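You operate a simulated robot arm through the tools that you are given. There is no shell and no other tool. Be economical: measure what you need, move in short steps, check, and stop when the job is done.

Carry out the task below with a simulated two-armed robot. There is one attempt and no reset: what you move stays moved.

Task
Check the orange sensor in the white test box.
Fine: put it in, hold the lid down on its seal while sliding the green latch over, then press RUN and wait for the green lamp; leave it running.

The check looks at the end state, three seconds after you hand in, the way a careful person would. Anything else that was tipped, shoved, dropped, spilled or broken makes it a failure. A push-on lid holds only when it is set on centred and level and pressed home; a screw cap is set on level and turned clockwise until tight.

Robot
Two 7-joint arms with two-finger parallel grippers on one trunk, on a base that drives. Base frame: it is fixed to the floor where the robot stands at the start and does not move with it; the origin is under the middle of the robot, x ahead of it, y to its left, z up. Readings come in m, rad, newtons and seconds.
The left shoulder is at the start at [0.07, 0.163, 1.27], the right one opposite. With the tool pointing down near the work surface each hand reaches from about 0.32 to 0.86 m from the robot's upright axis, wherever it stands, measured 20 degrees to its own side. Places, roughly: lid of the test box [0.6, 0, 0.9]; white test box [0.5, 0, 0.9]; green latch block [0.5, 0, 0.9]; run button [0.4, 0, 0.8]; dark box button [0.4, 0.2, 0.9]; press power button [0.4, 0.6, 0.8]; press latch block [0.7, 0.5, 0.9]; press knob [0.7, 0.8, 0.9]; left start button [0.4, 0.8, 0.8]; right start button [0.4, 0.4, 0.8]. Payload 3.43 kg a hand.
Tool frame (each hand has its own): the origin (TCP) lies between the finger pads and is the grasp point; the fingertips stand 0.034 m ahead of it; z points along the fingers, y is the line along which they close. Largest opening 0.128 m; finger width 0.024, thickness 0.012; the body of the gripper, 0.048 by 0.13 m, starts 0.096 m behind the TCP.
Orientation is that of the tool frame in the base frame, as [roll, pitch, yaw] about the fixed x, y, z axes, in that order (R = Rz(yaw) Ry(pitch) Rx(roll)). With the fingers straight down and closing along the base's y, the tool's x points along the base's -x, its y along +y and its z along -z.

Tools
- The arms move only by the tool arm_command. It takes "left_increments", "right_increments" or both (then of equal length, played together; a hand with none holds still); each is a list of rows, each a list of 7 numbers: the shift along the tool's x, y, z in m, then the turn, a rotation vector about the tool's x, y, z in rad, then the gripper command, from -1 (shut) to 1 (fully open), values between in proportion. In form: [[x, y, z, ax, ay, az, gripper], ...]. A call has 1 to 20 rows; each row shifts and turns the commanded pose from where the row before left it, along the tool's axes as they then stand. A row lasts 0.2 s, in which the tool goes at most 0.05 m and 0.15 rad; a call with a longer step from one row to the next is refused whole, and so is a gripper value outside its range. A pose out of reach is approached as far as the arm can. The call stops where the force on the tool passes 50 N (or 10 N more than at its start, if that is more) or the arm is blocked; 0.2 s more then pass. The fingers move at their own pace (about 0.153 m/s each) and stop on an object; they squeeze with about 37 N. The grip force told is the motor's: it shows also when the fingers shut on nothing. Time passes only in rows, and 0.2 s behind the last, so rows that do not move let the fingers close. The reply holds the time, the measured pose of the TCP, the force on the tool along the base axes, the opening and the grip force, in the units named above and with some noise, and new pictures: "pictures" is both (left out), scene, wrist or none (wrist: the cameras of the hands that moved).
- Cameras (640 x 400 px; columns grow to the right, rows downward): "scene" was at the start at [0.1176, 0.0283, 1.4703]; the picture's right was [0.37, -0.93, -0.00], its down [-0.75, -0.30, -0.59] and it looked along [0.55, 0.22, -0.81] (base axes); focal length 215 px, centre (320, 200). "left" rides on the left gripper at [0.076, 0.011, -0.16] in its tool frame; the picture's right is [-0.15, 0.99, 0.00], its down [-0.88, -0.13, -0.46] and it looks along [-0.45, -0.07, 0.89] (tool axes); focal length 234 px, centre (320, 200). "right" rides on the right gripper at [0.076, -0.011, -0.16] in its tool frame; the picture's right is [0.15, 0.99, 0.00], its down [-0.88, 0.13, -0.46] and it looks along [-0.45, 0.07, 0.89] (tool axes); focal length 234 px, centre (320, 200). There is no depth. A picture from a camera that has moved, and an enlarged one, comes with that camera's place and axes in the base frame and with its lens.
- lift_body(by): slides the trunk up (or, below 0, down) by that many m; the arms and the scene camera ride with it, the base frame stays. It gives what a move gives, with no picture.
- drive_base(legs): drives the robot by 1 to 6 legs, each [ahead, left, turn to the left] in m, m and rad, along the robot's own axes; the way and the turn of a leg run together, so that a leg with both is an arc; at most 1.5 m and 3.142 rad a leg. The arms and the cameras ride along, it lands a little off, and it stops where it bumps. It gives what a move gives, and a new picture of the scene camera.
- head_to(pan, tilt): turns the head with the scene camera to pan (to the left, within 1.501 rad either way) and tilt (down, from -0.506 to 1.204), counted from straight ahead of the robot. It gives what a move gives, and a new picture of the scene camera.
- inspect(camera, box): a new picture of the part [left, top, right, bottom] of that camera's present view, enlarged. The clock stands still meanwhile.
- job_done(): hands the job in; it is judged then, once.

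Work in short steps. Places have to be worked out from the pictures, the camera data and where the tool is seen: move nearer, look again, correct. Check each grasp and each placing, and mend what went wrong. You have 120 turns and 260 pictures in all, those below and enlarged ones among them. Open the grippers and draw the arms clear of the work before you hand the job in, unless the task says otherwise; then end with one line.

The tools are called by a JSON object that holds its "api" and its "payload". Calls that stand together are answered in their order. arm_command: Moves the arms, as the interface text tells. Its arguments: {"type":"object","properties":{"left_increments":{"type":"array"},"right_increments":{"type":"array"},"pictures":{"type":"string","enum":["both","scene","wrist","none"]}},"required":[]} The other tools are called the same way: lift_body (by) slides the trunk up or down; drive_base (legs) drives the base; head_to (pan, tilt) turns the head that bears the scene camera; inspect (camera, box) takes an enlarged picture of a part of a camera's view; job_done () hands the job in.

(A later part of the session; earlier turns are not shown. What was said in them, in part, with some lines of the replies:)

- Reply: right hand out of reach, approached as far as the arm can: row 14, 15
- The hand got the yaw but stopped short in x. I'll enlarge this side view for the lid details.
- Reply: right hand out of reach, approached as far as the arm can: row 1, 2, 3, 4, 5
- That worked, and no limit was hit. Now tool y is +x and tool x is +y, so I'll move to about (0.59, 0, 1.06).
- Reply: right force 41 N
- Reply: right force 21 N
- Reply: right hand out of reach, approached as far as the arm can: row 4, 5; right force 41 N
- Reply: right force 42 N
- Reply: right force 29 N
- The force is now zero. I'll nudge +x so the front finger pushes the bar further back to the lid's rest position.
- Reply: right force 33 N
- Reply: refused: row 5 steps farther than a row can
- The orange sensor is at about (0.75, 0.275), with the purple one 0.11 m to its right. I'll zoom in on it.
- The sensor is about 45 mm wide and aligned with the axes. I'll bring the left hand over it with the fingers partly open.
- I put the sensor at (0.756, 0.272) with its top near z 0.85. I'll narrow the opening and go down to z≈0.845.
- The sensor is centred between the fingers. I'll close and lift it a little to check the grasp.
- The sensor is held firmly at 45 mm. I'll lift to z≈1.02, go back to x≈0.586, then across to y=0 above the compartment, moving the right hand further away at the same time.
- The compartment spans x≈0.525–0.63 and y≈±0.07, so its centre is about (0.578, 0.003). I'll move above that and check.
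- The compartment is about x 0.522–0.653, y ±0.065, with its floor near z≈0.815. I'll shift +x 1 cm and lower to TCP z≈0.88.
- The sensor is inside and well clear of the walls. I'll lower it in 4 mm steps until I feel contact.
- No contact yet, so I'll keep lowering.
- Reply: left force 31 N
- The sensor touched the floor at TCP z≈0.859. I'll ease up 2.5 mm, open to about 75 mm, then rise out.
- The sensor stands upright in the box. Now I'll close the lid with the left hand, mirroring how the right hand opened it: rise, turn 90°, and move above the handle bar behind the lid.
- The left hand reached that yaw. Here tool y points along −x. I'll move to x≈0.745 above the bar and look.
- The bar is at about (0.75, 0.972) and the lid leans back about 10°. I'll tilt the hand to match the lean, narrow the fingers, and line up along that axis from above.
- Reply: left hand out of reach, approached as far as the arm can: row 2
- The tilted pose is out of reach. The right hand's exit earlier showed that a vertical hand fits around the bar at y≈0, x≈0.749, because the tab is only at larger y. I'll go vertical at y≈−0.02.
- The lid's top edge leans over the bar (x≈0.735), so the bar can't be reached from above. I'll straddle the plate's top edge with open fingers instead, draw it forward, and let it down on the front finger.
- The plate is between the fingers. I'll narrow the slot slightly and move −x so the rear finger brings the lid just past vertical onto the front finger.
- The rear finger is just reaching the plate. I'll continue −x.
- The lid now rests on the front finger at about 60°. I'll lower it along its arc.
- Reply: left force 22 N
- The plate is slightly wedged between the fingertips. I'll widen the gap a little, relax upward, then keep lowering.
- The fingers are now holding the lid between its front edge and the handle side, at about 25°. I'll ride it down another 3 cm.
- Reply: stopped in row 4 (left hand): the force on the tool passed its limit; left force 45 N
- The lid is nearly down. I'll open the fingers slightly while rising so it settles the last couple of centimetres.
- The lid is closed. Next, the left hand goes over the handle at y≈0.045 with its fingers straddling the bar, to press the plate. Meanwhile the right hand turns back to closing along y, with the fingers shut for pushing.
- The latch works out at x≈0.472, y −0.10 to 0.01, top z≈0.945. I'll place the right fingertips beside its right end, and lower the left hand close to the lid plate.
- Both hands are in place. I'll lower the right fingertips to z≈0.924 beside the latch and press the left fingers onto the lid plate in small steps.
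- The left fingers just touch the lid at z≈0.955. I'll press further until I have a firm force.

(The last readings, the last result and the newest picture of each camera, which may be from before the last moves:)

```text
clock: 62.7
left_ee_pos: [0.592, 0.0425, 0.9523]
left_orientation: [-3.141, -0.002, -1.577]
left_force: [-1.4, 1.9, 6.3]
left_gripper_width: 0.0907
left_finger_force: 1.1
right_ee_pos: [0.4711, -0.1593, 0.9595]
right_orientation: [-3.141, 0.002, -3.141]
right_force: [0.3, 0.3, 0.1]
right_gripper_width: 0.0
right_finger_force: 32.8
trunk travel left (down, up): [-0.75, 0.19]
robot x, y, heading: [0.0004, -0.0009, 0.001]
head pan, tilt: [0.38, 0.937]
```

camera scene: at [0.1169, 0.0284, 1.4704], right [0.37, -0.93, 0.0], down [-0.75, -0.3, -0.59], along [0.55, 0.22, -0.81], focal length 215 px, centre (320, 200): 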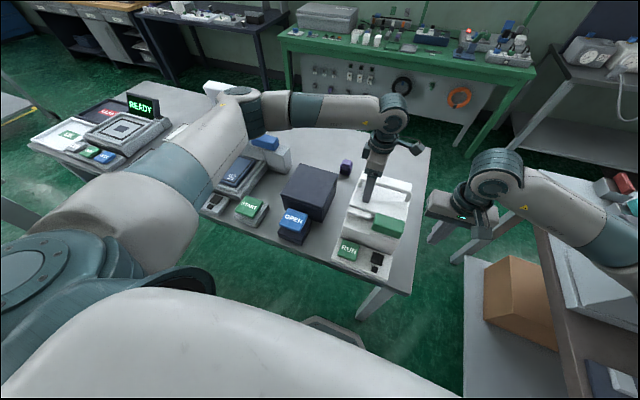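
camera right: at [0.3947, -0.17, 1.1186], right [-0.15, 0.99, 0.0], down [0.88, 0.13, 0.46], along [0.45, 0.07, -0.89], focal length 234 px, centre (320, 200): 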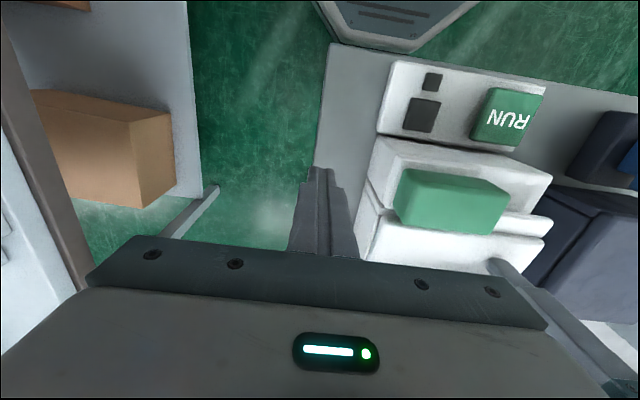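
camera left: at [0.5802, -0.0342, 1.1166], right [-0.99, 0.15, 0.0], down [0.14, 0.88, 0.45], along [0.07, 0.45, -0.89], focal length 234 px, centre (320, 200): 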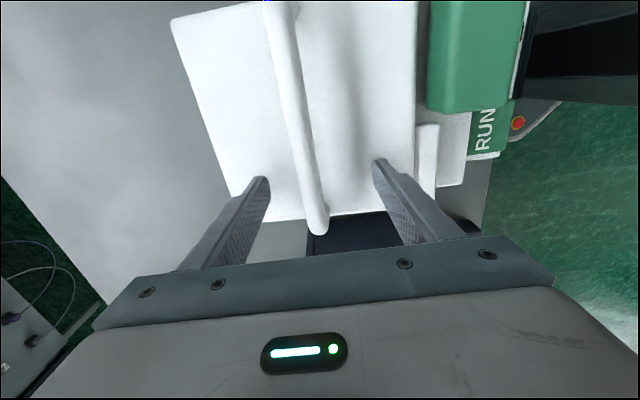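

The seal gives softly, only 6 N so far. I'll keep pressing.

{"api": "arm_command", "payload": {"left_increments": [[0, 0, 0.002, 0, 0, 0, 0.4], [0, 0, 0.002, 0, 0, 0, 0.4], [0, 0, 0.002, 0, 0, 0, 0.4], [0, 0, 0.002, 0, 0, 0, 0.4], [0, 0, 0, 0, 0, 0, 0.4]]}}

{"api": "inspect", "payload": {"camera": "scene", "box": [330, 150, 430, 280]}}

```text
clock: 63.9
left_ee_pos: [0.5905, 0.042, 0.9458]
left_orientation: [-3.137, -0.006, -1.575]
left_force: [-0.5, 5.9, 45.1]
left_gripper_width: 0.09
left_finger_force: 0.0
right_ee_pos: [0.4693, -0.159, 0.9623]
right_orientation: [-3.142, 0.004, 3.142]
right_force: [0.4, 0.1, 0.6]
right_gripper_width: 0.0
right_finger_force: 32.6
trunk travel left (down, up): [-0.75, 0.19]
robot x, y, heading: [-0.0004, 0.0004, 0.0]
head pan, tilt: [0.38, 0.937]
camera scene: at [0.1127, 0.0287, 1.4712], right [0.37, -0.93, 0.0], down [-0.75, -0.3, -0.59], along [0.55, 0.22, -0.8], focal length 215 px, centre (320, 200)
camera left: at [0.5777, -0.034, 1.1069], right [-0.99, 0.15, -0.01], down [0.13, 0.88, 0.45], along [0.07, 0.45, -0.89], focal length 234 px, centre (320, 200)
```

scene: 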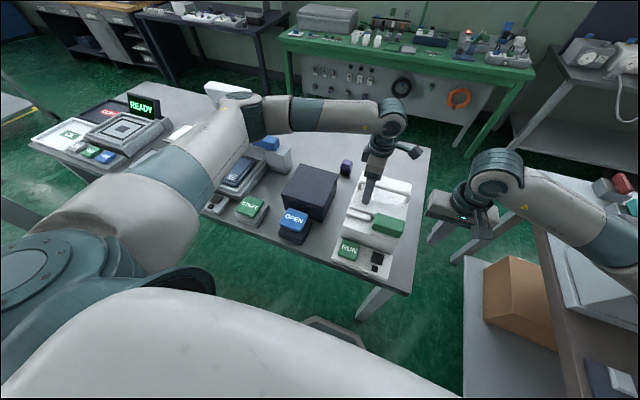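
left: 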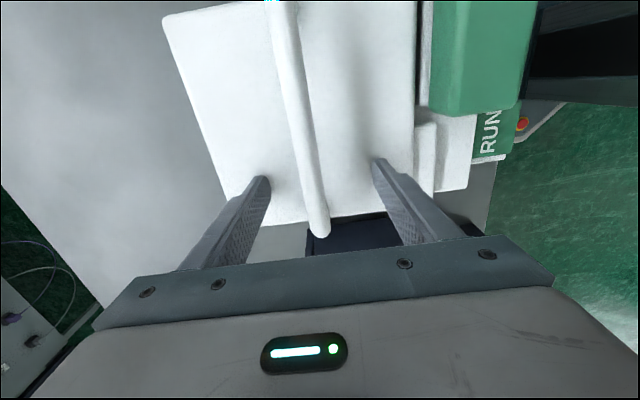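

```text
3.08 times, centred on (380, 215) of scene
camera zoom: at [0.1127, 0.0287, 1.4712], right [0.37, -0.93, 0.0], down [-0.75, -0.3, -0.59], along [0.55, 0.22, -0.8], focal length 662 px, centre (135, 154)
```

zoom: 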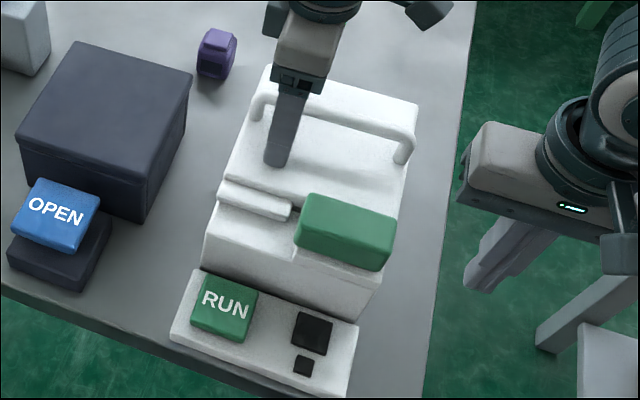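

The lid has bottomed on its seal at 45 N. I'll ease the left by 1 mm and push the latch to the left (+y) with the right hand.

{"api": "arm_command", "payload": {"left_increments": [[0, 0, -0.001, 0, 0, 0, 0.4], [0, 0, 0, 0, 0, 0, 0.4], [0, 0, 0, 0, 0, 0, 0.4], [0, 0, 0, 0, 0, 0, 0.4], [0, 0, 0, 0, 0, 0, 0.4], [0, 0, 0, 0, 0, 0, 0.4], [0, 0, 0, 0, 0, 0, 0.4]], "right_increments": [[0, 0.015, 0, 0, 0, 0, -1], [0, 0.015, 0, 0, 0, 0, -1], [0, 0.01, 0, 0, 0, 0, -1], [0, 0.01, 0, 0, 0, 0, -1], [0, 0.01, 0, 0, 0, 0, -1], [0, 0.01, 0, 0, 0, 0, -1], [0, 0, 0, 0, 0, 0, -1]]}}

{"api": "inspect", "payload": {"camera": "scene", "box": [330, 150, 430, 280]}}

```text
clock: 65.5
left_ee_pos: [0.5902, 0.0426, 0.9472]
left_orientation: [-3.138, -0.007, -1.577]
left_force: [0.4, 6.7, 47.3]
left_gripper_width: 0.0888
left_finger_force: 0.1
right_ee_pos: [0.4686, -0.0882, 0.9614]
right_orientation: [3.141, 0.003, 3.141]
right_force: [0.1, -0.1, 0.5]
right_gripper_width: 0.0
right_finger_force: 32.9
trunk travel left (down, up): [-0.75, 0.19]
robot x, y, heading: [0.0026, -0.0014, 0.0]
head pan, tilt: [0.38, 0.937]
camera scene: at [0.1125, 0.0286, 1.4708], right [0.37, -0.93, 0.0], down [-0.75, -0.3, -0.59], along [0.55, 0.22, -0.8], focal length 215 px, centre (320, 200)
camera right: at [0.3915, -0.1, 1.1198], right [-0.15, 0.99, 0.0], down [0.88, 0.13, 0.46], along [0.45, 0.07, -0.89], focal length 234 px, centre (320, 200)
camera left: at [0.5775, -0.0341, 1.1069], right [-0.99, 0.15, -0.01], down [0.13, 0.88, 0.45], along [0.07, 0.45, -0.89], focal length 234 px, centre (320, 200)
```

scene: 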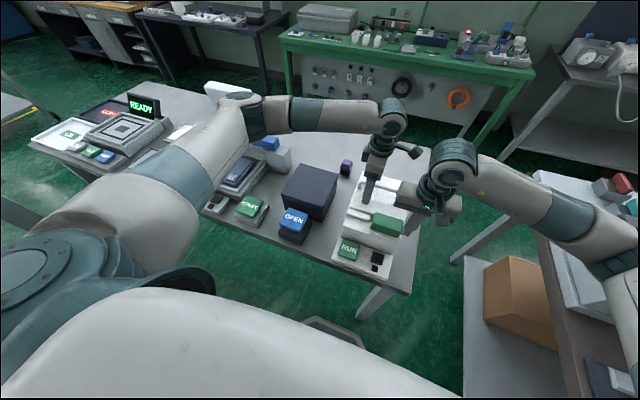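
right: 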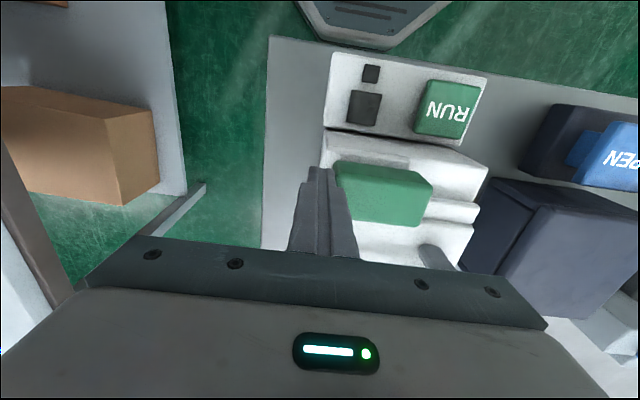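
left: 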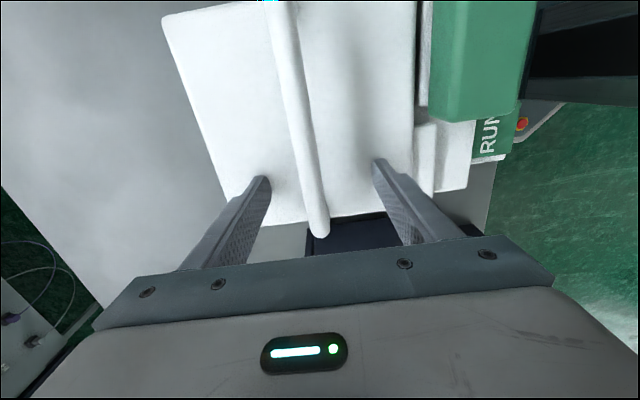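

```text
3.08 times, centred on (380, 215) of scene
camera zoom: at [0.1125, 0.0286, 1.4708], right [0.37, -0.93, 0.0], down [-0.75, -0.3, -0.59], along [0.55, 0.22, -0.8], focal length 662 px, centre (135, 154)
```

zoom: 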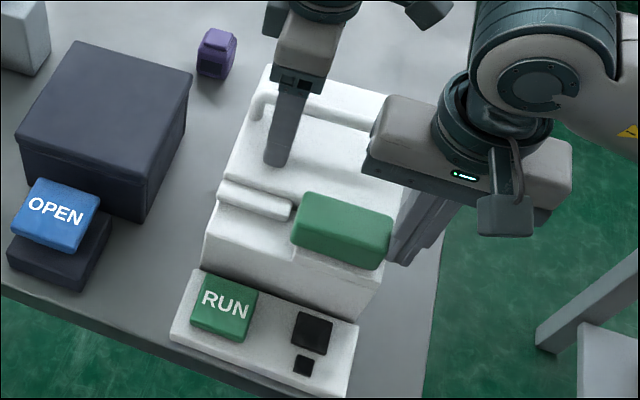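

The fingertips have just reached the latch's end. I'll continue pushing in small steps.

{"api": "arm_command", "payload": {"right_increments": [[0, 0.007, 0, 0, 0, 0, -1], [0, 0.007, 0, 0, 0, 0, -1], [0, 0.007, 0, 0, 0, 0, -1], [0, 0.007, 0, 0, 0, 0, -1], [0, 0, 0, 0, 0, 0, -1]]}}

{"api": "inspect", "payload": {"camera": "scene", "box": [330, 150, 430, 280]}}

```text
clock: 66.7
left_ee_pos: [0.5894, 0.0434, 0.9468]
left_orientation: [-3.138, -0.004, -1.577]
left_force: [0.3, 10.6, 46.8]
left_gripper_width: 0.089
left_finger_force: 0.1
right_ee_pos: [0.469, -0.0621, 0.9626]
right_orientation: [-3.141, 0.004, 3.14]
right_force: [1.7, -9.9, 1.4]
right_gripper_width: 0.0002
right_finger_force: 32.8
trunk travel left (down, up): [-0.75, 0.19]
robot x, y, heading: [0.0005, -0.0006, 0.002]
head pan, tilt: [0.38, 0.937]
camera scene: at [0.1124, 0.028, 1.4709], right [0.37, -0.93, 0.0], down [-0.75, -0.3, -0.59], along [0.55, 0.22, -0.8], focal length 215 px, centre (320, 200)
camera right: at [0.3914, -0.0728, 1.1195], right [-0.15, 0.99, 0.0], down [0.88, 0.13, 0.46], along [0.45, 0.06, -0.89], focal length 234 px, centre (320, 200)
```

scene: 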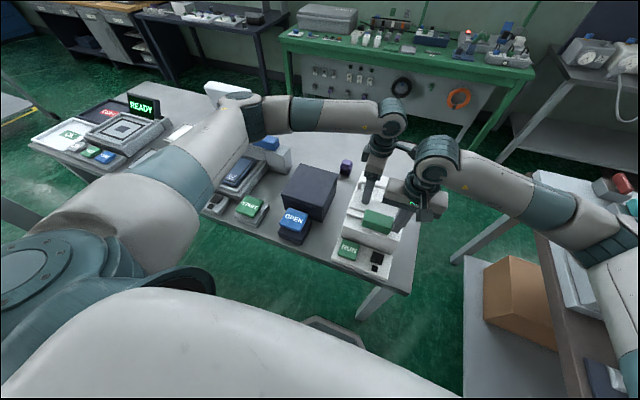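
right: 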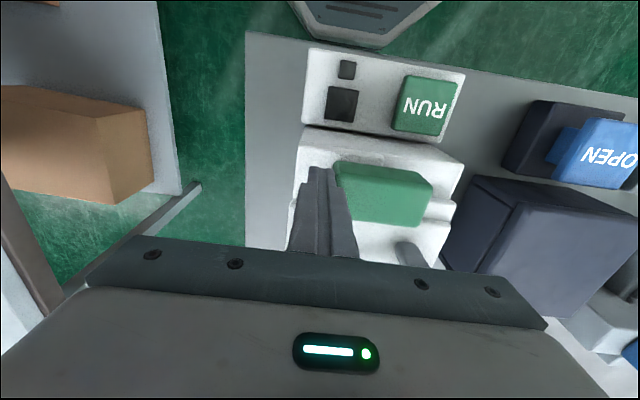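

```text
3.08 times, centred on (380, 215) of scene
camera zoom: at [0.1124, 0.028, 1.4709], right [0.37, -0.93, 0.0], down [-0.75, -0.3, -0.59], along [0.55, 0.22, -0.8], focal length 662 px, centre (135, 154)
```

zoom: 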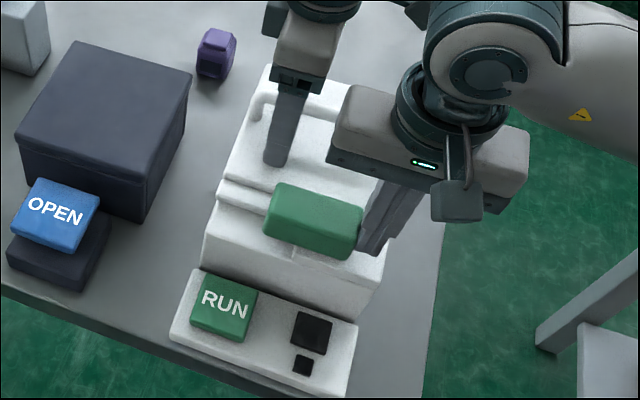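

The latch is sliding over the tab with about 10 N. I'll continue until it stops.

{"api": "arm_command", "payload": {"right_increments": [[0, 0.007, 0, 0, 0, 0, -1], [0, 0.007, 0, 0, 0, 0, -1], [0, 0.007, 0, 0, 0, 0, -1], [0, 0.006, 0, 0, 0, 0, -1], [0, 0, 0, 0, 0, 0, -1]]}}

{"api": "inspect", "payload": {"camera": "scene", "box": [330, 150, 430, 280]}}

```text
clock: 67.2
left_ee_pos: [0.5924, 0.0409, 0.9479]
left_orientation: [-3.138, 0.001, -1.575]
left_force: [-4.0, 0.5, 21.6]
left_gripper_width: 0.0921
left_finger_force: 2.0
right_ee_pos: [0.469, -0.0621, 0.959]
right_orientation: [-3.122, 0.003, 3.135]
right_force: [-8.7, -18.4, 9.7]
right_gripper_width: 0.0
right_finger_force: 33.2
trunk travel left (down, up): [-0.75, 0.19]
robot x, y, heading: [-0.0005, -0.0001, -0.003]
head pan, tilt: [0.38, 0.937]
stopped in row 2 (right hand): the force on the tool passed its limit (the readings are from after the stop); the commanded pose is now the measured one
camera scene: at [0.1135, 0.0262, 1.4702], right [0.37, -0.93, 0.0], down [-0.75, -0.3, -0.59], along [0.55, 0.22, -0.8], focal length 215 px, centre (320, 200)
camera right: at [0.3926, -0.0691, 1.1186], right [-0.14, 0.99, -0.02], down [0.88, 0.13, 0.45], along [0.45, 0.05, -0.89], focal length 234 px, centre (320, 200)
```

scene: 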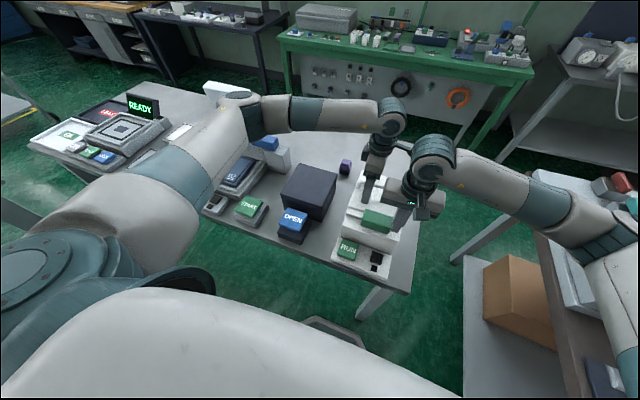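
right: 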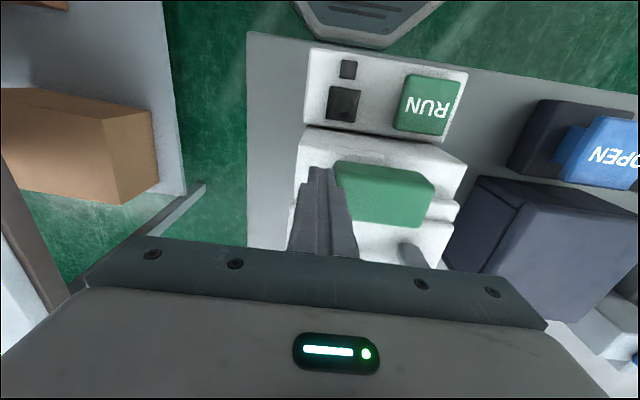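

```text
3.08 times, centred on (380, 215) of scene
camera zoom: at [0.1135, 0.0262, 1.4702], right [0.37, -0.93, 0.0], down [-0.75, -0.3, -0.59], along [0.55, 0.22, -0.8], focal length 662 px, centre (135, 154)
```

zoom: 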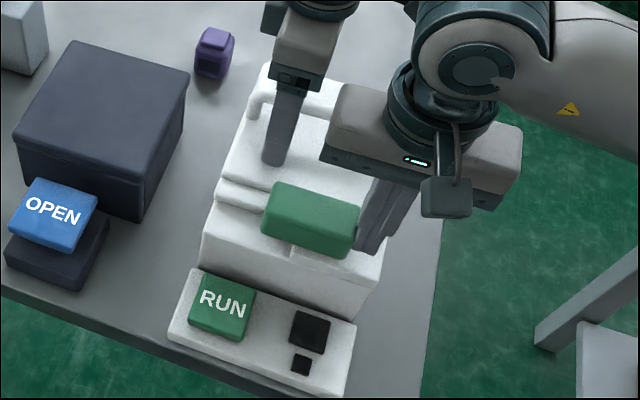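

The right hand met resistance. I need to know whether this is the latch's end stop or the two hands touching, so I'll look closer.

{"api": "inspect", "payload": {"camera": "scene", "box": [345, 90, 455, 260]}}

{"api": "inspect", "payload": {"camera": "right", "box": [270, 110, 500, 280]}}

{"api": "inspect", "payload": {"camera": "left", "box": [330, 0, 640, 230]}}

```text
2.35 times, centred on (400, 175) of scene
camera zoom: at [0.1135, 0.0262, 1.4702], right [0.37, -0.93, 0.0], down [-0.75, -0.3, -0.59], along [0.55, 0.22, -0.8], focal length 506 px, centre (132, 259)
```

zoom: 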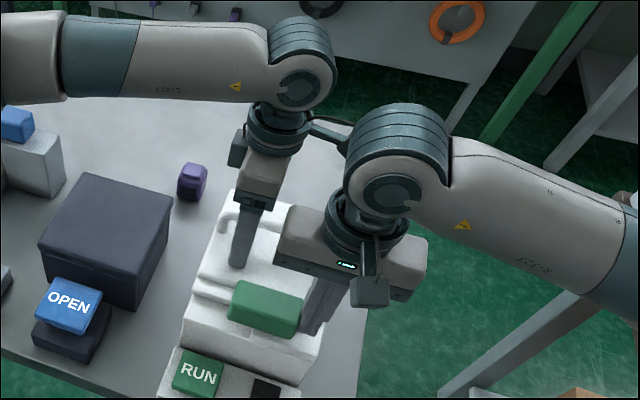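

```text
2.35 times, centred on (385, 195) of right
camera zoom: at [0.3926, -0.0691, 1.1186], right [-0.14, 0.99, -0.02], down [0.88, 0.13, 0.45], along [0.45, 0.05, -0.89], focal length 551 px, centre (167, 212)
```

zoom: 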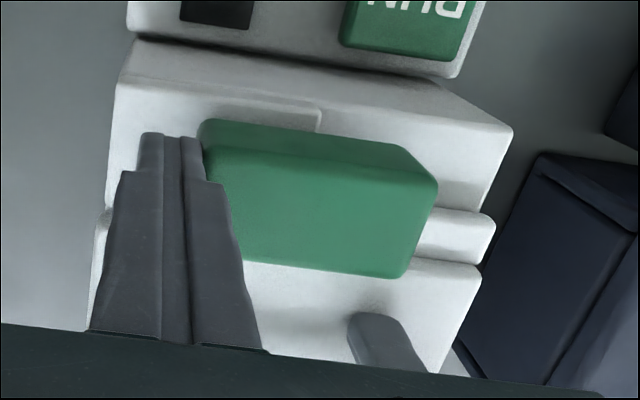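

```text
1.74 times, centred on (485, 115) of left
camera zoom: at [0.5789, -0.0355, 1.1068], right [-0.99, 0.15, 0.0], down [0.13, 0.88, 0.46], along [0.07, 0.45, -0.89], focal length 407 px, centre (33, 348)
```

zoom: 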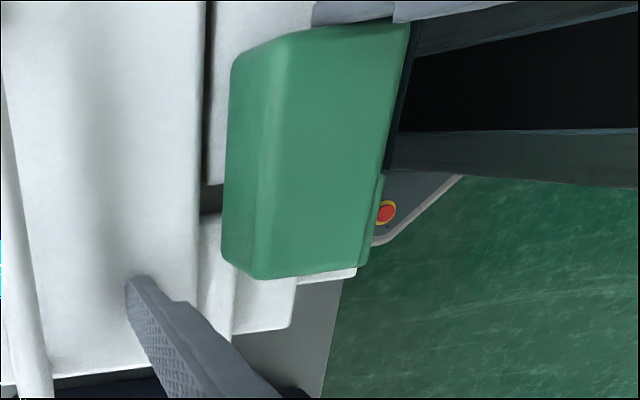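

The left wrist camera's bracket looks right up against the right wrist, so this may be the hands touching. I'll back the right hand off and lean it outward (wrist toward −y), then push with the fingertips leading.

{"api": "arm_command", "payload": {"right_increments": [[0, -0.015, 0, 0, 0, 0, -1], [0, -0.015, 0, -0.1, 0, 0, -1], [0, 0, 0, -0.1, 0, 0, -1], [0, 0, 0, -0.1, 0, 0, -1], [0, 0, 0, 0, 0, 0, -1]], "left_increments": [[0, 0, 0, 0, 0, 0, 0.4], [0, 0, 0, 0, 0, 0, 0.4], [0, 0, 0.001, 0, 0, 0, 0.4], [0, 0, 0, 0, 0, 0, 0.4], [0, 0, 0, 0, 0, 0, 0.4]]}}

{"api": "inspect", "payload": {"camera": "scene", "box": [345, 90, 455, 260]}}

```text
clock: 68.5
left_ee_pos: [0.5912, 0.0428, 0.9468]
left_orientation: [-3.136, 0.001, -1.575]
left_force: [-3.0, -9.8, 44.7]
left_gripper_width: 0.0916
left_finger_force: 1.5
right_ee_pos: [0.4672, -0.0888, 0.962]
right_orientation: [2.853, 0.002, 3.136]
right_force: [0.6, -0.6, -0.2]
right_gripper_width: 0.0002
right_finger_force: 32.9
trunk travel left (down, up): [-0.75, 0.19]
robot x, y, heading: [0.0029, -0.0006, -0.001]
head pan, tilt: [0.38, 0.937]
camera scene: at [0.1124, 0.0263, 1.471], right [0.37, -0.93, 0.0], down [-0.75, -0.3, -0.59], along [0.55, 0.22, -0.8], focal length 215 px, centre (320, 200)
camera right: at [0.3915, -0.145, 1.1098], right [-0.14, 0.95, 0.28], down [0.88, -0.01, 0.48], along [0.46, 0.31, -0.83], focal length 234 px, centre (320, 200)
camera left: at [0.5782, -0.0353, 1.1066], right [-0.99, 0.15, -0.01], down [0.13, 0.88, 0.46], along [0.07, 0.45, -0.89], focal length 234 px, centre (320, 200)
```

scene: 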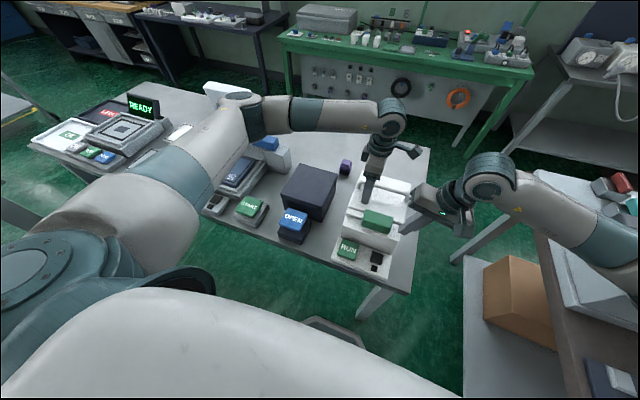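
right: 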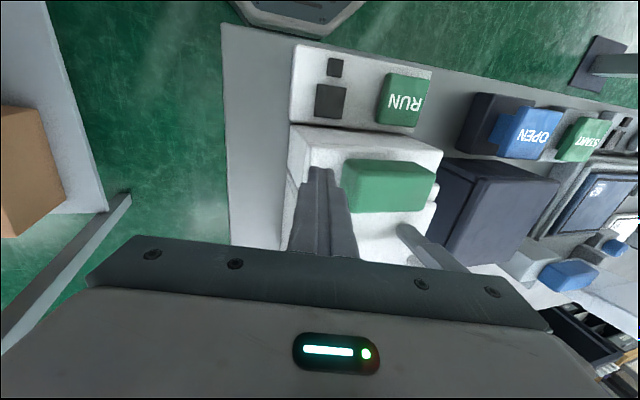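
left: 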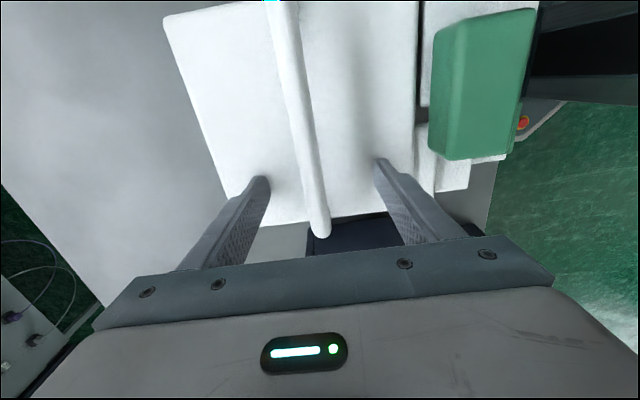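

```text
2.35 times, centred on (400, 175) of scene
camera zoom: at [0.1124, 0.0263, 1.471], right [0.37, -0.93, 0.0], down [-0.75, -0.3, -0.59], along [0.55, 0.22, -0.8], focal length 506 px, centre (132, 259)
```

zoom: 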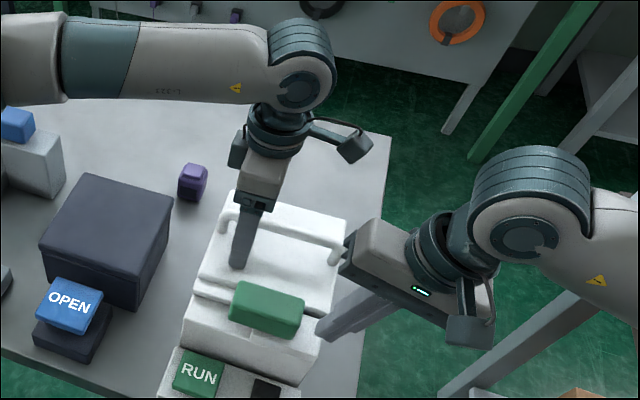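

There's plenty of clearance now. I'll push along base +y, compensating for the tilt.

{"api": "arm_command", "payload": {"right_increments": [[0, 0.0096, 0.0029, 0, 0, 0, -1], [0, 0.0077, 0.0023, 0, 0, 0, -1], [0, 0.0058, 0.0017, 0, 0, 0, -1], [0, 0.0058, 0.0017, 0, 0, 0, -1], [0, 0.0058, 0.0017, 0, 0, 0, -1], [0, 0, 0, 0, 0, 0, -1]]}}

{"api": "inspect", "payload": {"camera": "right", "box": [270, 90, 500, 260]}}

```text
clock: 69.5
left_ee_pos: [0.5914, 0.042, 0.9463]
left_orientation: [-3.136, 0.004, -1.577]
left_force: [-6.3, -1.1, 21.0]
left_gripper_width: 0.0928
left_finger_force: 2.9
right_ee_pos: [0.4701, -0.0715, 0.9586]
right_orientation: [2.875, 0.0, 3.127]
right_force: [-11.2, -23.6, 14.8]
right_gripper_width: 0.0003
right_finger_force: 32.7
trunk travel left (down, up): [-0.75, 0.19]
robot x, y, heading: [-0.0006, -0.0019, -0.009]
head pan, tilt: [0.38, 0.937]
stopped in row 5 (right hand): the force on the tool passed its limit (the readings are from after the stop); the commanded pose is now the measured one
camera scene: at [0.1125, 0.025, 1.4705], right [0.37, -0.93, 0.0], down [-0.75, -0.3, -0.59], along [0.55, 0.22, -0.8], focal length 215 px, centre (320, 200)
camera right: at [0.3921, -0.122, 1.11], right [-0.13, 0.96, 0.26], down [0.88, -0.01, 0.48], along [0.46, 0.29, -0.84], focal length 234 px, centre (320, 200)
```

scene: 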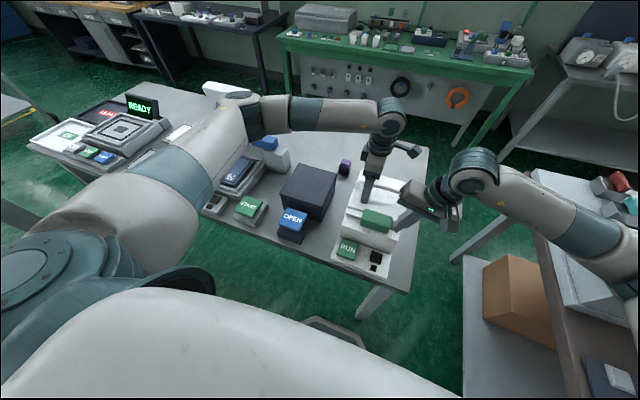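
right: 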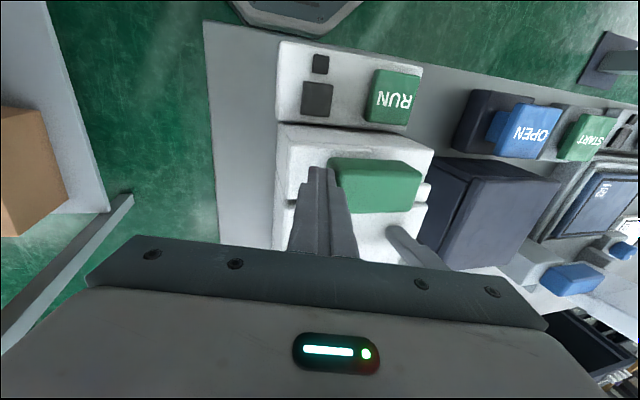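

```text
2.35 times, centred on (385, 175) of right
camera zoom: at [0.3921, -0.122, 1.11], right [-0.13, 0.96, 0.26], down [0.88, -0.01, 0.48], along [0.46, 0.29, -0.84], focal length 551 px, centre (167, 259)
```

zoom: 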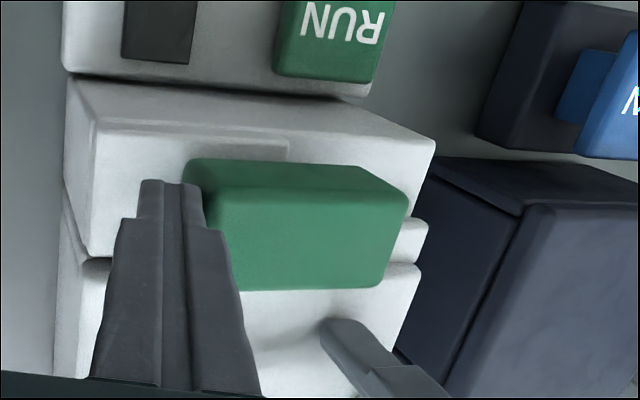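

The latch stopped at the same place (right end at y≈−0.05) without the hands touching, so this is its end of travel. I'll withdraw the right hand first, then lift the left and check that the lid stays down.

{"api": "arm_command", "payload": {"right_increments": [[0, -0.02, 0, 0, 0, 0, -1], [0, -0.03, -0.01, 0.1, 0, 0, -1], [0, -0.03, -0.03, 0.1, 0, 0, -1], [0, -0.02, -0.04, 0.09, 0, 0, -1], [0, 0, -0.04, 0, 0, 0, -1], [0, 0, 0, 0, 0, 0, -1]], "left_increments": [[0, 0, 0, 0, 0, 0, 0.4], [0, 0, 0, 0, 0, 0, 0.4], [0, 0, 0, 0, 0, 0, 0.4], [0, 0, 0, 0, 0, 0, 0.4], [0, 0, 0, 0, 0, 0, 0.4], [0, 0, 0, 0, 0, 0, 0.4]]}}

{"api": "inspect", "payload": {"camera": "scene", "box": [330, 150, 430, 280]}}

```text
clock: 70.9
left_ee_pos: [0.5916, 0.0425, 0.9481]
left_orientation: [-3.136, 0.005, -1.574]
left_force: [-6.5, -17.3, 38.0]
left_gripper_width: 0.0929
left_finger_force: 3.0
right_ee_pos: [0.4696, -0.175, 1.0585]
right_orientation: [-3.127, 0.002, 3.129]
right_force: [-0.1, 1.1, 1.3]
right_gripper_width: 0.0
right_finger_force: 32.9
trunk travel left (down, up): [-0.75, 0.19]
robot x, y, heading: [-0.0015, -0.0033, -0.008]
head pan, tilt: [0.38, 0.937]
camera scene: at [0.1122, 0.0236, 1.4709], right [0.37, -0.93, 0.0], down [-0.75, -0.3, -0.6], along [0.55, 0.22, -0.8], focal length 215 px, centre (320, 200)
camera right: at [0.3923, -0.1833, 1.2185], right [-0.13, 0.99, -0.02], down [0.88, 0.13, 0.46], along [0.45, 0.05, -0.89], focal length 234 px, centre (320, 200)
camera left: at [0.5791, -0.0363, 1.1062], right [-0.99, 0.15, -0.01], down [0.13, 0.88, 0.46], along [0.08, 0.46, -0.89], focal length 234 px, centre (320, 200)
```

scene: 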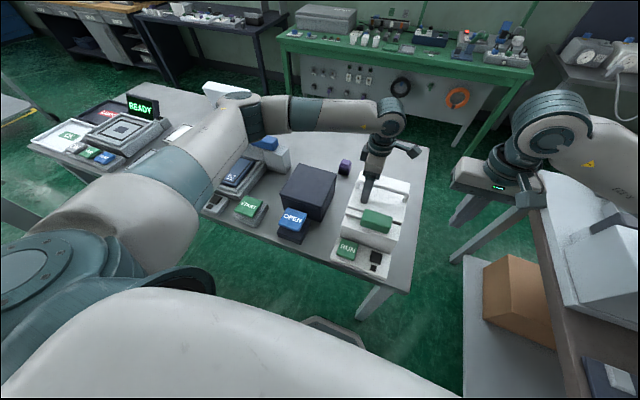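
right: 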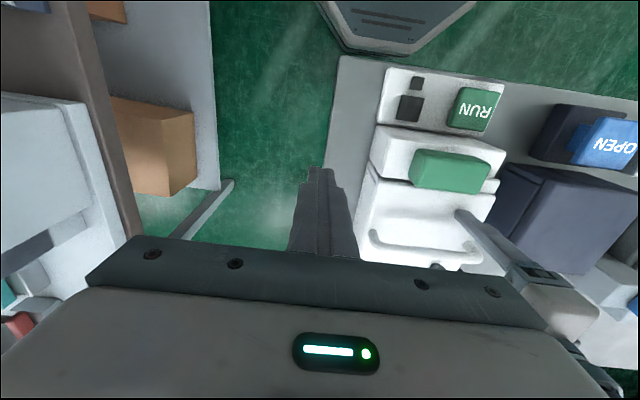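
left: 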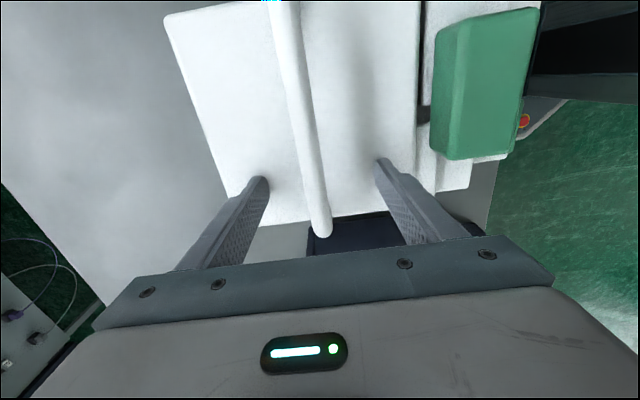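

```text
3.08 times, centred on (380, 215) of scene
camera zoom: at [0.1122, 0.0236, 1.4709], right [0.37, -0.93, 0.0], down [-0.75, -0.3, -0.6], along [0.55, 0.22, -0.8], focal length 662 px, centre (135, 154)
```

zoom: 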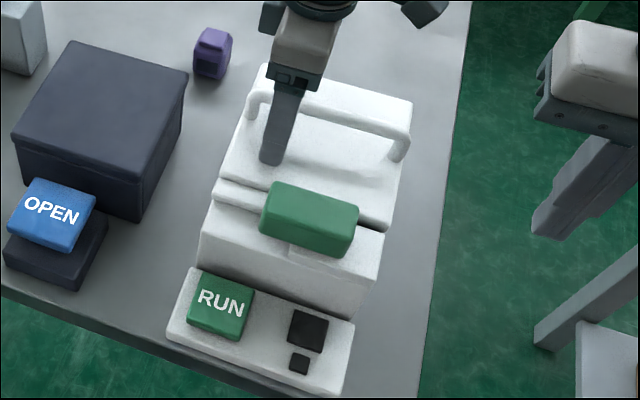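

The latch covers most of the tab. Now I'll lift the left hand straight up and away.

{"api": "arm_command", "payload": {"left_increments": [[0, 0, -0.005, 0, 0, 0, 0.4], [0, 0, -0.02, 0, 0, 0, 0.4], [0, 0, -0.04, 0, 0, 0, 0.4], [-0.02, 0, -0.04, 0, 0, 0, 0.4], [-0.04, 0, -0.02, 0, 0, 0, 0.4], [-0.05, 0, 0, 0, 0, 0, 0.4], [-0.05, 0, 0, 0, 0, 0, 0.4], [0, 0, 0, 0, 0, 0, 0.4]]}}

{"api": "inspect", "payload": {"camera": "scene", "box": [330, 150, 430, 280]}}

{"api": "inspect", "payload": {"camera": "right", "box": [340, 50, 530, 280]}}

```text
clock: 72.7
left_ee_pos: [0.596, 0.204, 1.0693]
left_orientation: [-3.141, 0.007, -1.576]
left_force: [0.2, 1.1, -0.5]
left_gripper_width: 0.0897
left_finger_force: 0.0
right_ee_pos: [0.4728, -0.1731, 1.0571]
right_orientation: [-3.124, 0.001, 3.129]
right_force: [-0.9, -1.2, 0.3]
right_gripper_width: 0.0002
right_finger_force: 33.1
trunk travel left (down, up): [-0.75, 0.19]
robot x, y, heading: [-0.0017, -0.0001, -0.008]
head pan, tilt: [0.38, 0.937]
camera scene: at [0.1176, 0.0254, 1.4703], right [0.37, -0.93, 0.0], down [-0.75, -0.3, -0.59], along [0.55, 0.22, -0.81], focal length 215 px, centre (320, 200)
camera left: at [0.5834, 0.1248, 1.2274], right [-0.99, 0.15, 0.0], down [0.13, 0.88, 0.46], along [0.07, 0.46, -0.89], focal length 234 px, centre (320, 200)
```

scene: 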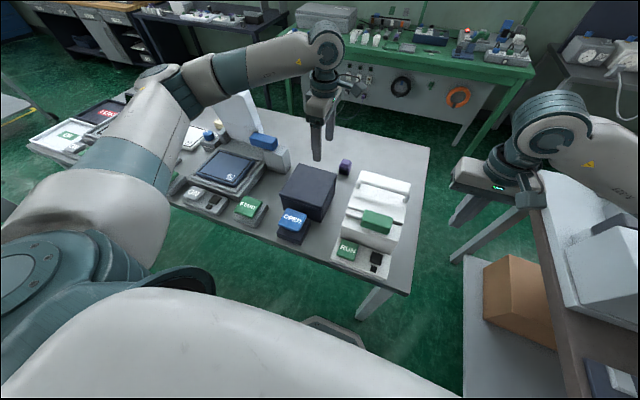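
left: 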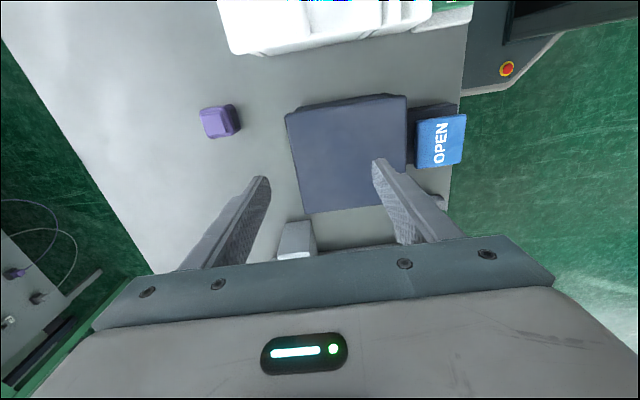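

```text
3.08 times, centred on (380, 215) of scene
camera zoom: at [0.1176, 0.0254, 1.4703], right [0.37, -0.93, 0.0], down [-0.75, -0.3, -0.59], along [0.55, 0.22, -0.81], focal length 662 px, centre (135, 154)
```

zoom: 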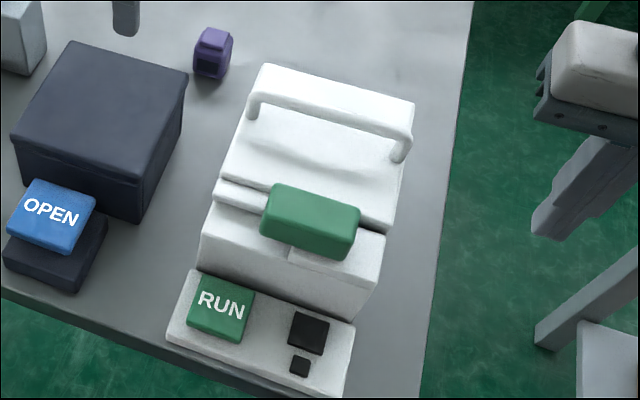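

```text
1.74 times, centred on (435, 165) of right
camera zoom: at [0.3968, -0.1817, 1.2166], right [-0.13, 0.99, -0.02], down [0.88, 0.13, 0.45], along [0.45, 0.05, -0.89], focal length 407 px, centre (120, 261)
```

zoom: 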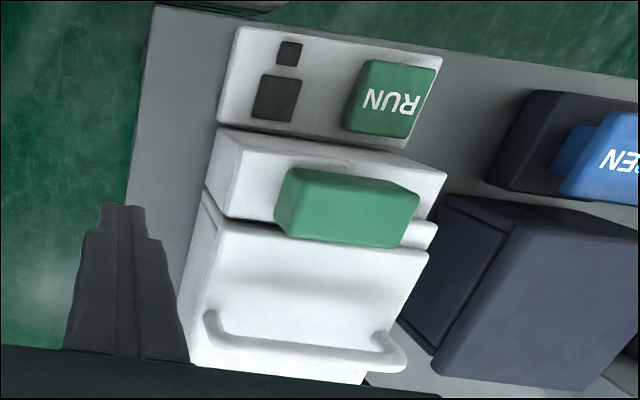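

The lid stays sealed and latched. RUN is at about (0.401, 0.045, 0.84). I'll bring the right fingertips above it.

{"api": "arm_command", "payload": {"right_increments": [[0.036, 0, 0, 0, 0, 0, -1], [0.036, 0.02, 0, 0, 0, 0, -1], [0, 0.05, 0, 0, 0, 0, -1], [0, 0.05, 0, 0, 0, 0, -1], [0, 0.05, 0, 0, 0, 0, -1], [0, 0.048, 0, 0, 0, 0, -1], [0, 0, 0.04, 0, 0, 0, -1], [0, 0, 0.04, 0, 0, 0, -1], [0, 0, 0.04, 0, 0, 0, -1], [0, 0, 0.03, 0, 0, 0, -1], [0, 0, 0, 0, 0, 0, -1]]}}

{"api": "inspect", "payload": {"camera": "scene", "box": [310, 170, 430, 300]}}

```text
clock: 75.1
left_ee_pos: [0.5954, 0.2044, 1.0678]
left_orientation: [-3.139, 0.008, -1.575]
left_force: [-0.2, 0.0, -0.5]
left_gripper_width: 0.0895
left_finger_force: 0.0
right_ee_pos: [0.4019, 0.043, 0.9038]
right_orientation: [-3.124, -0.002, 3.13]
right_force: [0.2, -0.5, -0.7]
right_gripper_width: 0.0
right_finger_force: 33.1
trunk travel left (down, up): [-0.75, 0.19]
robot x, y, heading: [0.0009, -0.0066, -0.004]
head pan, tilt: [0.38, 0.937]
camera scene: at [0.1172, 0.0275, 1.4703], right [0.37, -0.93, 0.0], down [-0.75, -0.3, -0.59], along [0.55, 0.22, -0.81], focal length 215 px, centre (320, 200)
camera right: at [0.326, 0.0356, 1.0624], right [-0.13, 0.99, -0.02], down [0.88, 0.13, 0.45], along [0.45, 0.04, -0.89], focal length 234 px, centre (320, 200)
```

scene: 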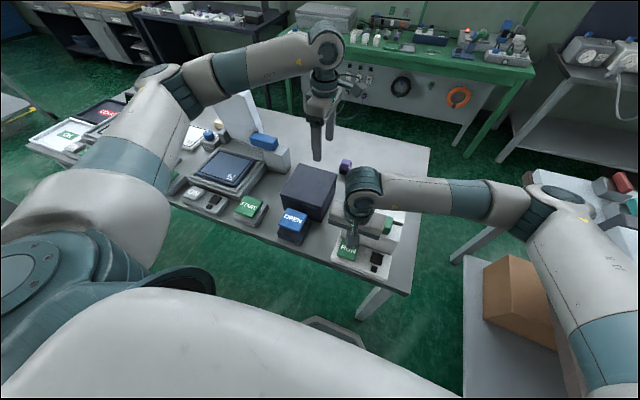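
right: 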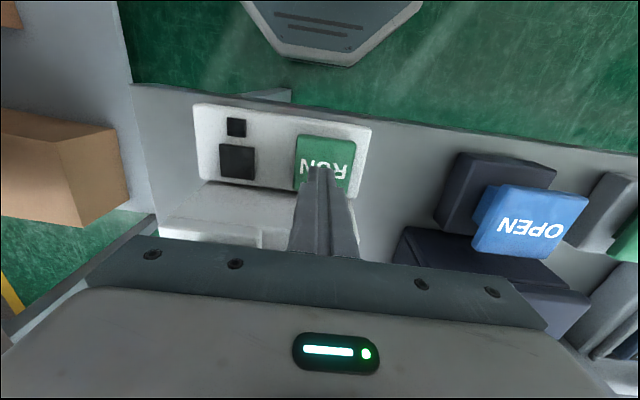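

```text
3.08 times, centred on (370, 235) of scene
camera zoom: at [0.1172, 0.0275, 1.4703], right [0.37, -0.93, 0.0], down [-0.75, -0.3, -0.59], along [0.55, 0.22, -0.81], focal length 662 px, centre (166, 92)
```

zoom: 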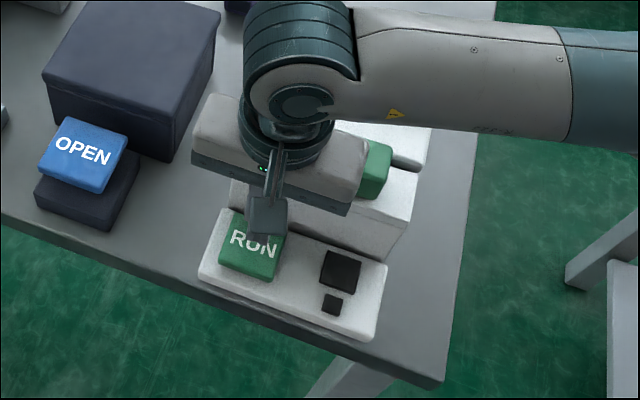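

The fingertips are right over RUN. I'll press down in small steps, watching the force.

{"api": "arm_command", "payload": {"right_increments": [[0.003, 0, 0.01, 0, 0, 0, -1], [0, 0, 0.01, 0, 0, 0, -1], [0, 0, 0.005, 0, 0, 0, -1], [0, 0, 0.003, 0, 0, 0, -1], [0, 0, 0.003, 0, 0, 0, -1], [0, 0, 0, 0, 0, 0, -1]], "pictures": "wrist"}}

```text
clock: 76.5
left_ee_pos: [0.5956, 0.2045, 1.0688]
left_orientation: [-3.139, 0.009, -1.577]
left_force: [-0.2, -0.1, 0.4]
left_gripper_width: 0.0894
left_finger_force: 0.2
right_ee_pos: [0.3988, 0.042, 0.8737]
right_orientation: [-3.125, 0.0, 3.129]
right_force: [-0.9, -0.1, 4.0]
right_gripper_width: 0.0
right_finger_force: 33.4
trunk travel left (down, up): [-0.75, 0.19]
robot x, y, heading: [-0.0018, -0.0066, -0.001]
head pan, tilt: [0.38, 0.937]
camera right: at [0.3228, 0.0346, 1.0316], right [-0.13, 0.99, -0.02], down [0.88, 0.13, 0.45], along [0.45, 0.05, -0.89], focal length 234 px, centre (320, 200)
```

right: 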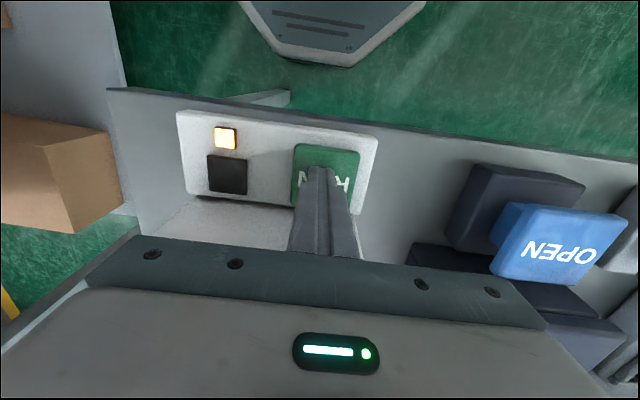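

The small amber lamp has lit, so the test is running. I'll raise the finger and wait for the green lamp.

{"api": "arm_command", "payload": {"right_increments": [[0, 0, -0.015, 0, 0, 0, -1], [0, 0, -0.03, 0, 0, 0, -1], [0, 0, -0.04, 0, 0, 0, -1], [0, -0.03, -0.03, 0, 0, 0, -1], [0, -0.05, 0, 0, 0, 0, -1], [0, -0.05, 0, 0, 0, 0, -1], [0, -0.05, 0, 0, 0, 0, -1], [0, 0, 0, 0, 0, 0, -1], [0, 0, 0, 0, 0, 0, -1], [0, 0, 0, 0, 0, 0, -1]]}}

{"api": "inspect", "payload": {"camera": "scene", "box": [310, 170, 430, 300]}}

```text
clock: 78.7
left_ee_pos: [0.5964, 0.204, 1.068]
left_orientation: [3.142, 0.008, -1.576]
left_force: [0.4, 0.3, 0.7]
left_gripper_width: 0.0897
left_finger_force: 0.1
right_ee_pos: [0.396, -0.1375, 0.992]
right_orientation: [-3.125, 0.0, 3.129]
right_force: [0.4, -0.9, -0.3]
right_gripper_width: 0.0
right_finger_force: 33.0
trunk travel left (down, up): [-0.75, 0.19]
robot x, y, heading: [0.0035, -0.0019, -0.001]
head pan, tilt: [0.38, 0.937]
camera scene: at [0.117, 0.0262, 1.4704], right [0.37, -0.93, 0.0], down [-0.75, -0.3, -0.59], along [0.55, 0.22, -0.81], focal length 215 px, centre (320, 200)
camera right: at [0.3198, -0.1441, 1.1511], right [-0.13, 0.99, -0.02], down [0.88, 0.13, 0.45], along [0.45, 0.05, -0.89], focal length 234 px, centre (320, 200)
```

scene: 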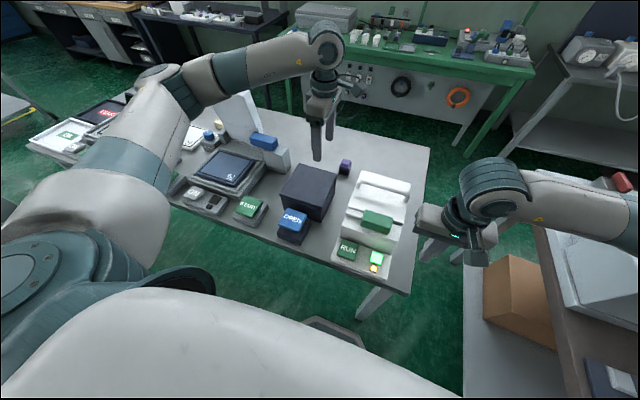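
right: 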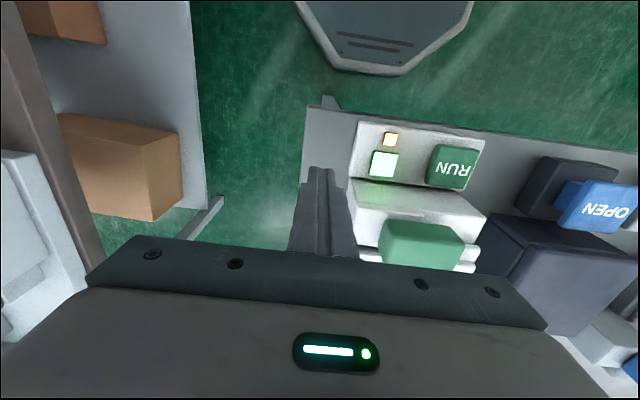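

```text
3.08 times, centred on (370, 235) of scene
camera zoom: at [0.117, 0.0262, 1.4704], right [0.37, -0.93, 0.0], down [-0.75, -0.3, -0.59], along [0.55, 0.22, -0.81], focal length 662 px, centre (166, 92)
```

zoom: 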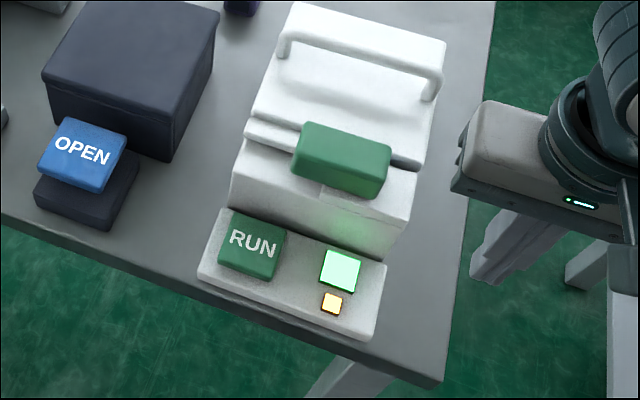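

The green lamp is on and the test is running. I'll raise both hands clear and open the grippers.

{"api": "arm_command", "payload": {"right_increments": [[0, -0.02, -0.04, 0, 0, 0, -1], [0, -0.03, -0.04, 0, 0, 0, -0.5], [0, -0.03, -0.04, 0, 0, 0, 0.5], [0, 0, -0.04, 0, 0, 0, 1], [0, 0, 0, 0, 0, 0, 1], [0, 0, 0, 0, 0, 0, 1]], "left_increments": [[0, 0, -0.04, 0, 0, 0, 0.4], [-0.02, 0.02, -0.03, 0, 0, 0, 0.6], [-0.03, 0.03, -0.02, 0, 0, 0, 1], [-0.03, 0.03, 0, 0, 0, 0, 1], [0, 0.03, 0, 0, 0, 0, 1], [0, 0, 0, 0, 0, 0, 1]]}}

{"api": "inspect", "payload": {"camera": "scene", "box": [260, 130, 430, 290]}}

```text
clock: 80.1
left_ee_pos: [0.4865, 0.2852, 1.1589]
left_orientation: [3.141, 0.007, -1.575]
left_force: [0.1, -0.3, 0.5]
left_gripper_width: 0.1279
left_finger_force: 0.1
right_ee_pos: [0.395, -0.2145, 1.1523]
right_orientation: [-3.125, -0.001, 3.129]
right_force: [0.4, 0.7, 0.3]
right_gripper_width: 0.1281
right_finger_force: 0.1
trunk travel left (down, up): [-0.75, 0.19]
robot x, y, heading: [-0.0033, 0.0006, -0.002]
head pan, tilt: [0.38, 0.937]
camera scene: at [0.1177, 0.0264, 1.4703], right [0.37, -0.93, 0.0], down [-0.75, -0.3, -0.59], along [0.55, 0.22, -0.81], focal length 215 px, centre (320, 200)
camera right: at [0.3199, -0.2209, 1.3118], right [-0.13, 0.99, -0.02], down [0.88, 0.13, 0.45], along [0.45, 0.05, -0.89], focal length 234 px, centre (320, 200)
camera left: at [0.4736, 0.2057, 1.3182], right [-0.99, 0.15, 0.0], down [0.13, 0.88, 0.46], along [0.07, 0.46, -0.89], focal length 234 px, centre (320, 200)
```

scene: 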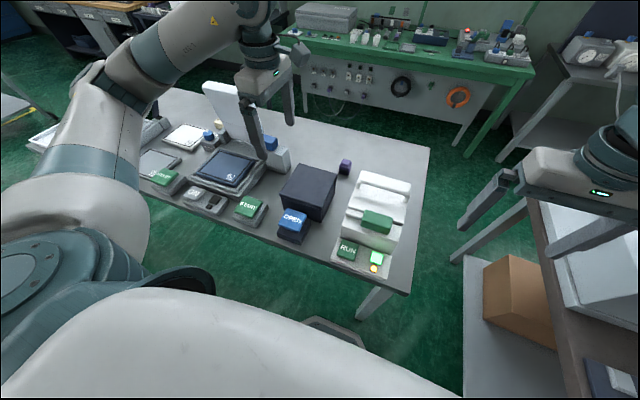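
right: 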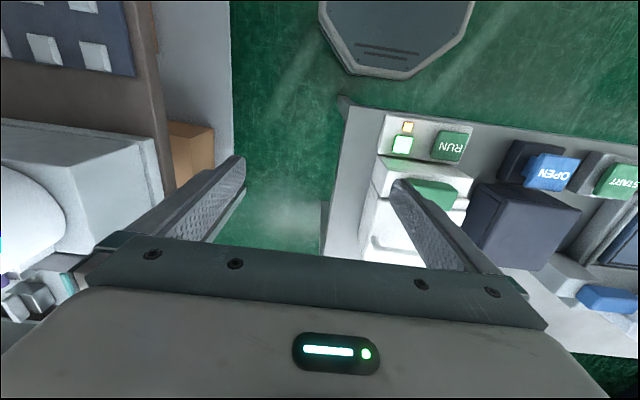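
left: 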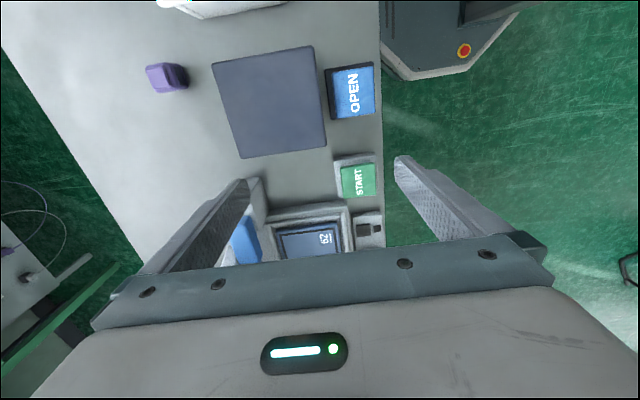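

```text
2.50 times, centred on (345, 210) of scene
camera zoom: at [0.1177, 0.0264, 1.4703], right [0.37, -0.93, 0.0], down [-0.75, -0.3, -0.59], along [0.55, 0.22, -0.81], focal length 538 px, centre (258, 175)
```

zoom: 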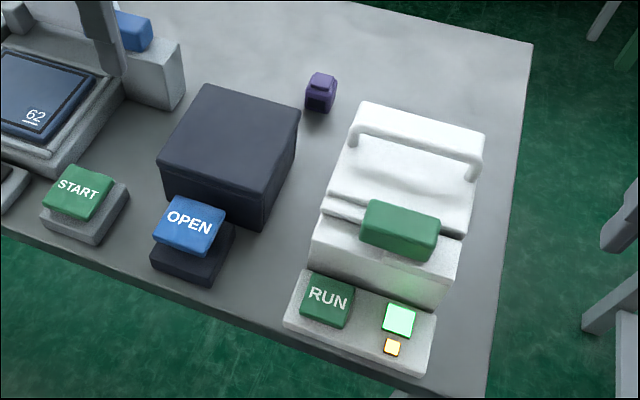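

The lid is latched, the green lamp is lit, the other items are undisturbed and both hands are clear. I'll hand the job in.

{"api": "job_done", "payload": {}}

```text
The job is handed in.
```

The orange sensor is in the white test box with the lid pressed onto its seal and the green latch slid across to its stop; RUN is pressed, the green lamp is lit, and the test is still running.
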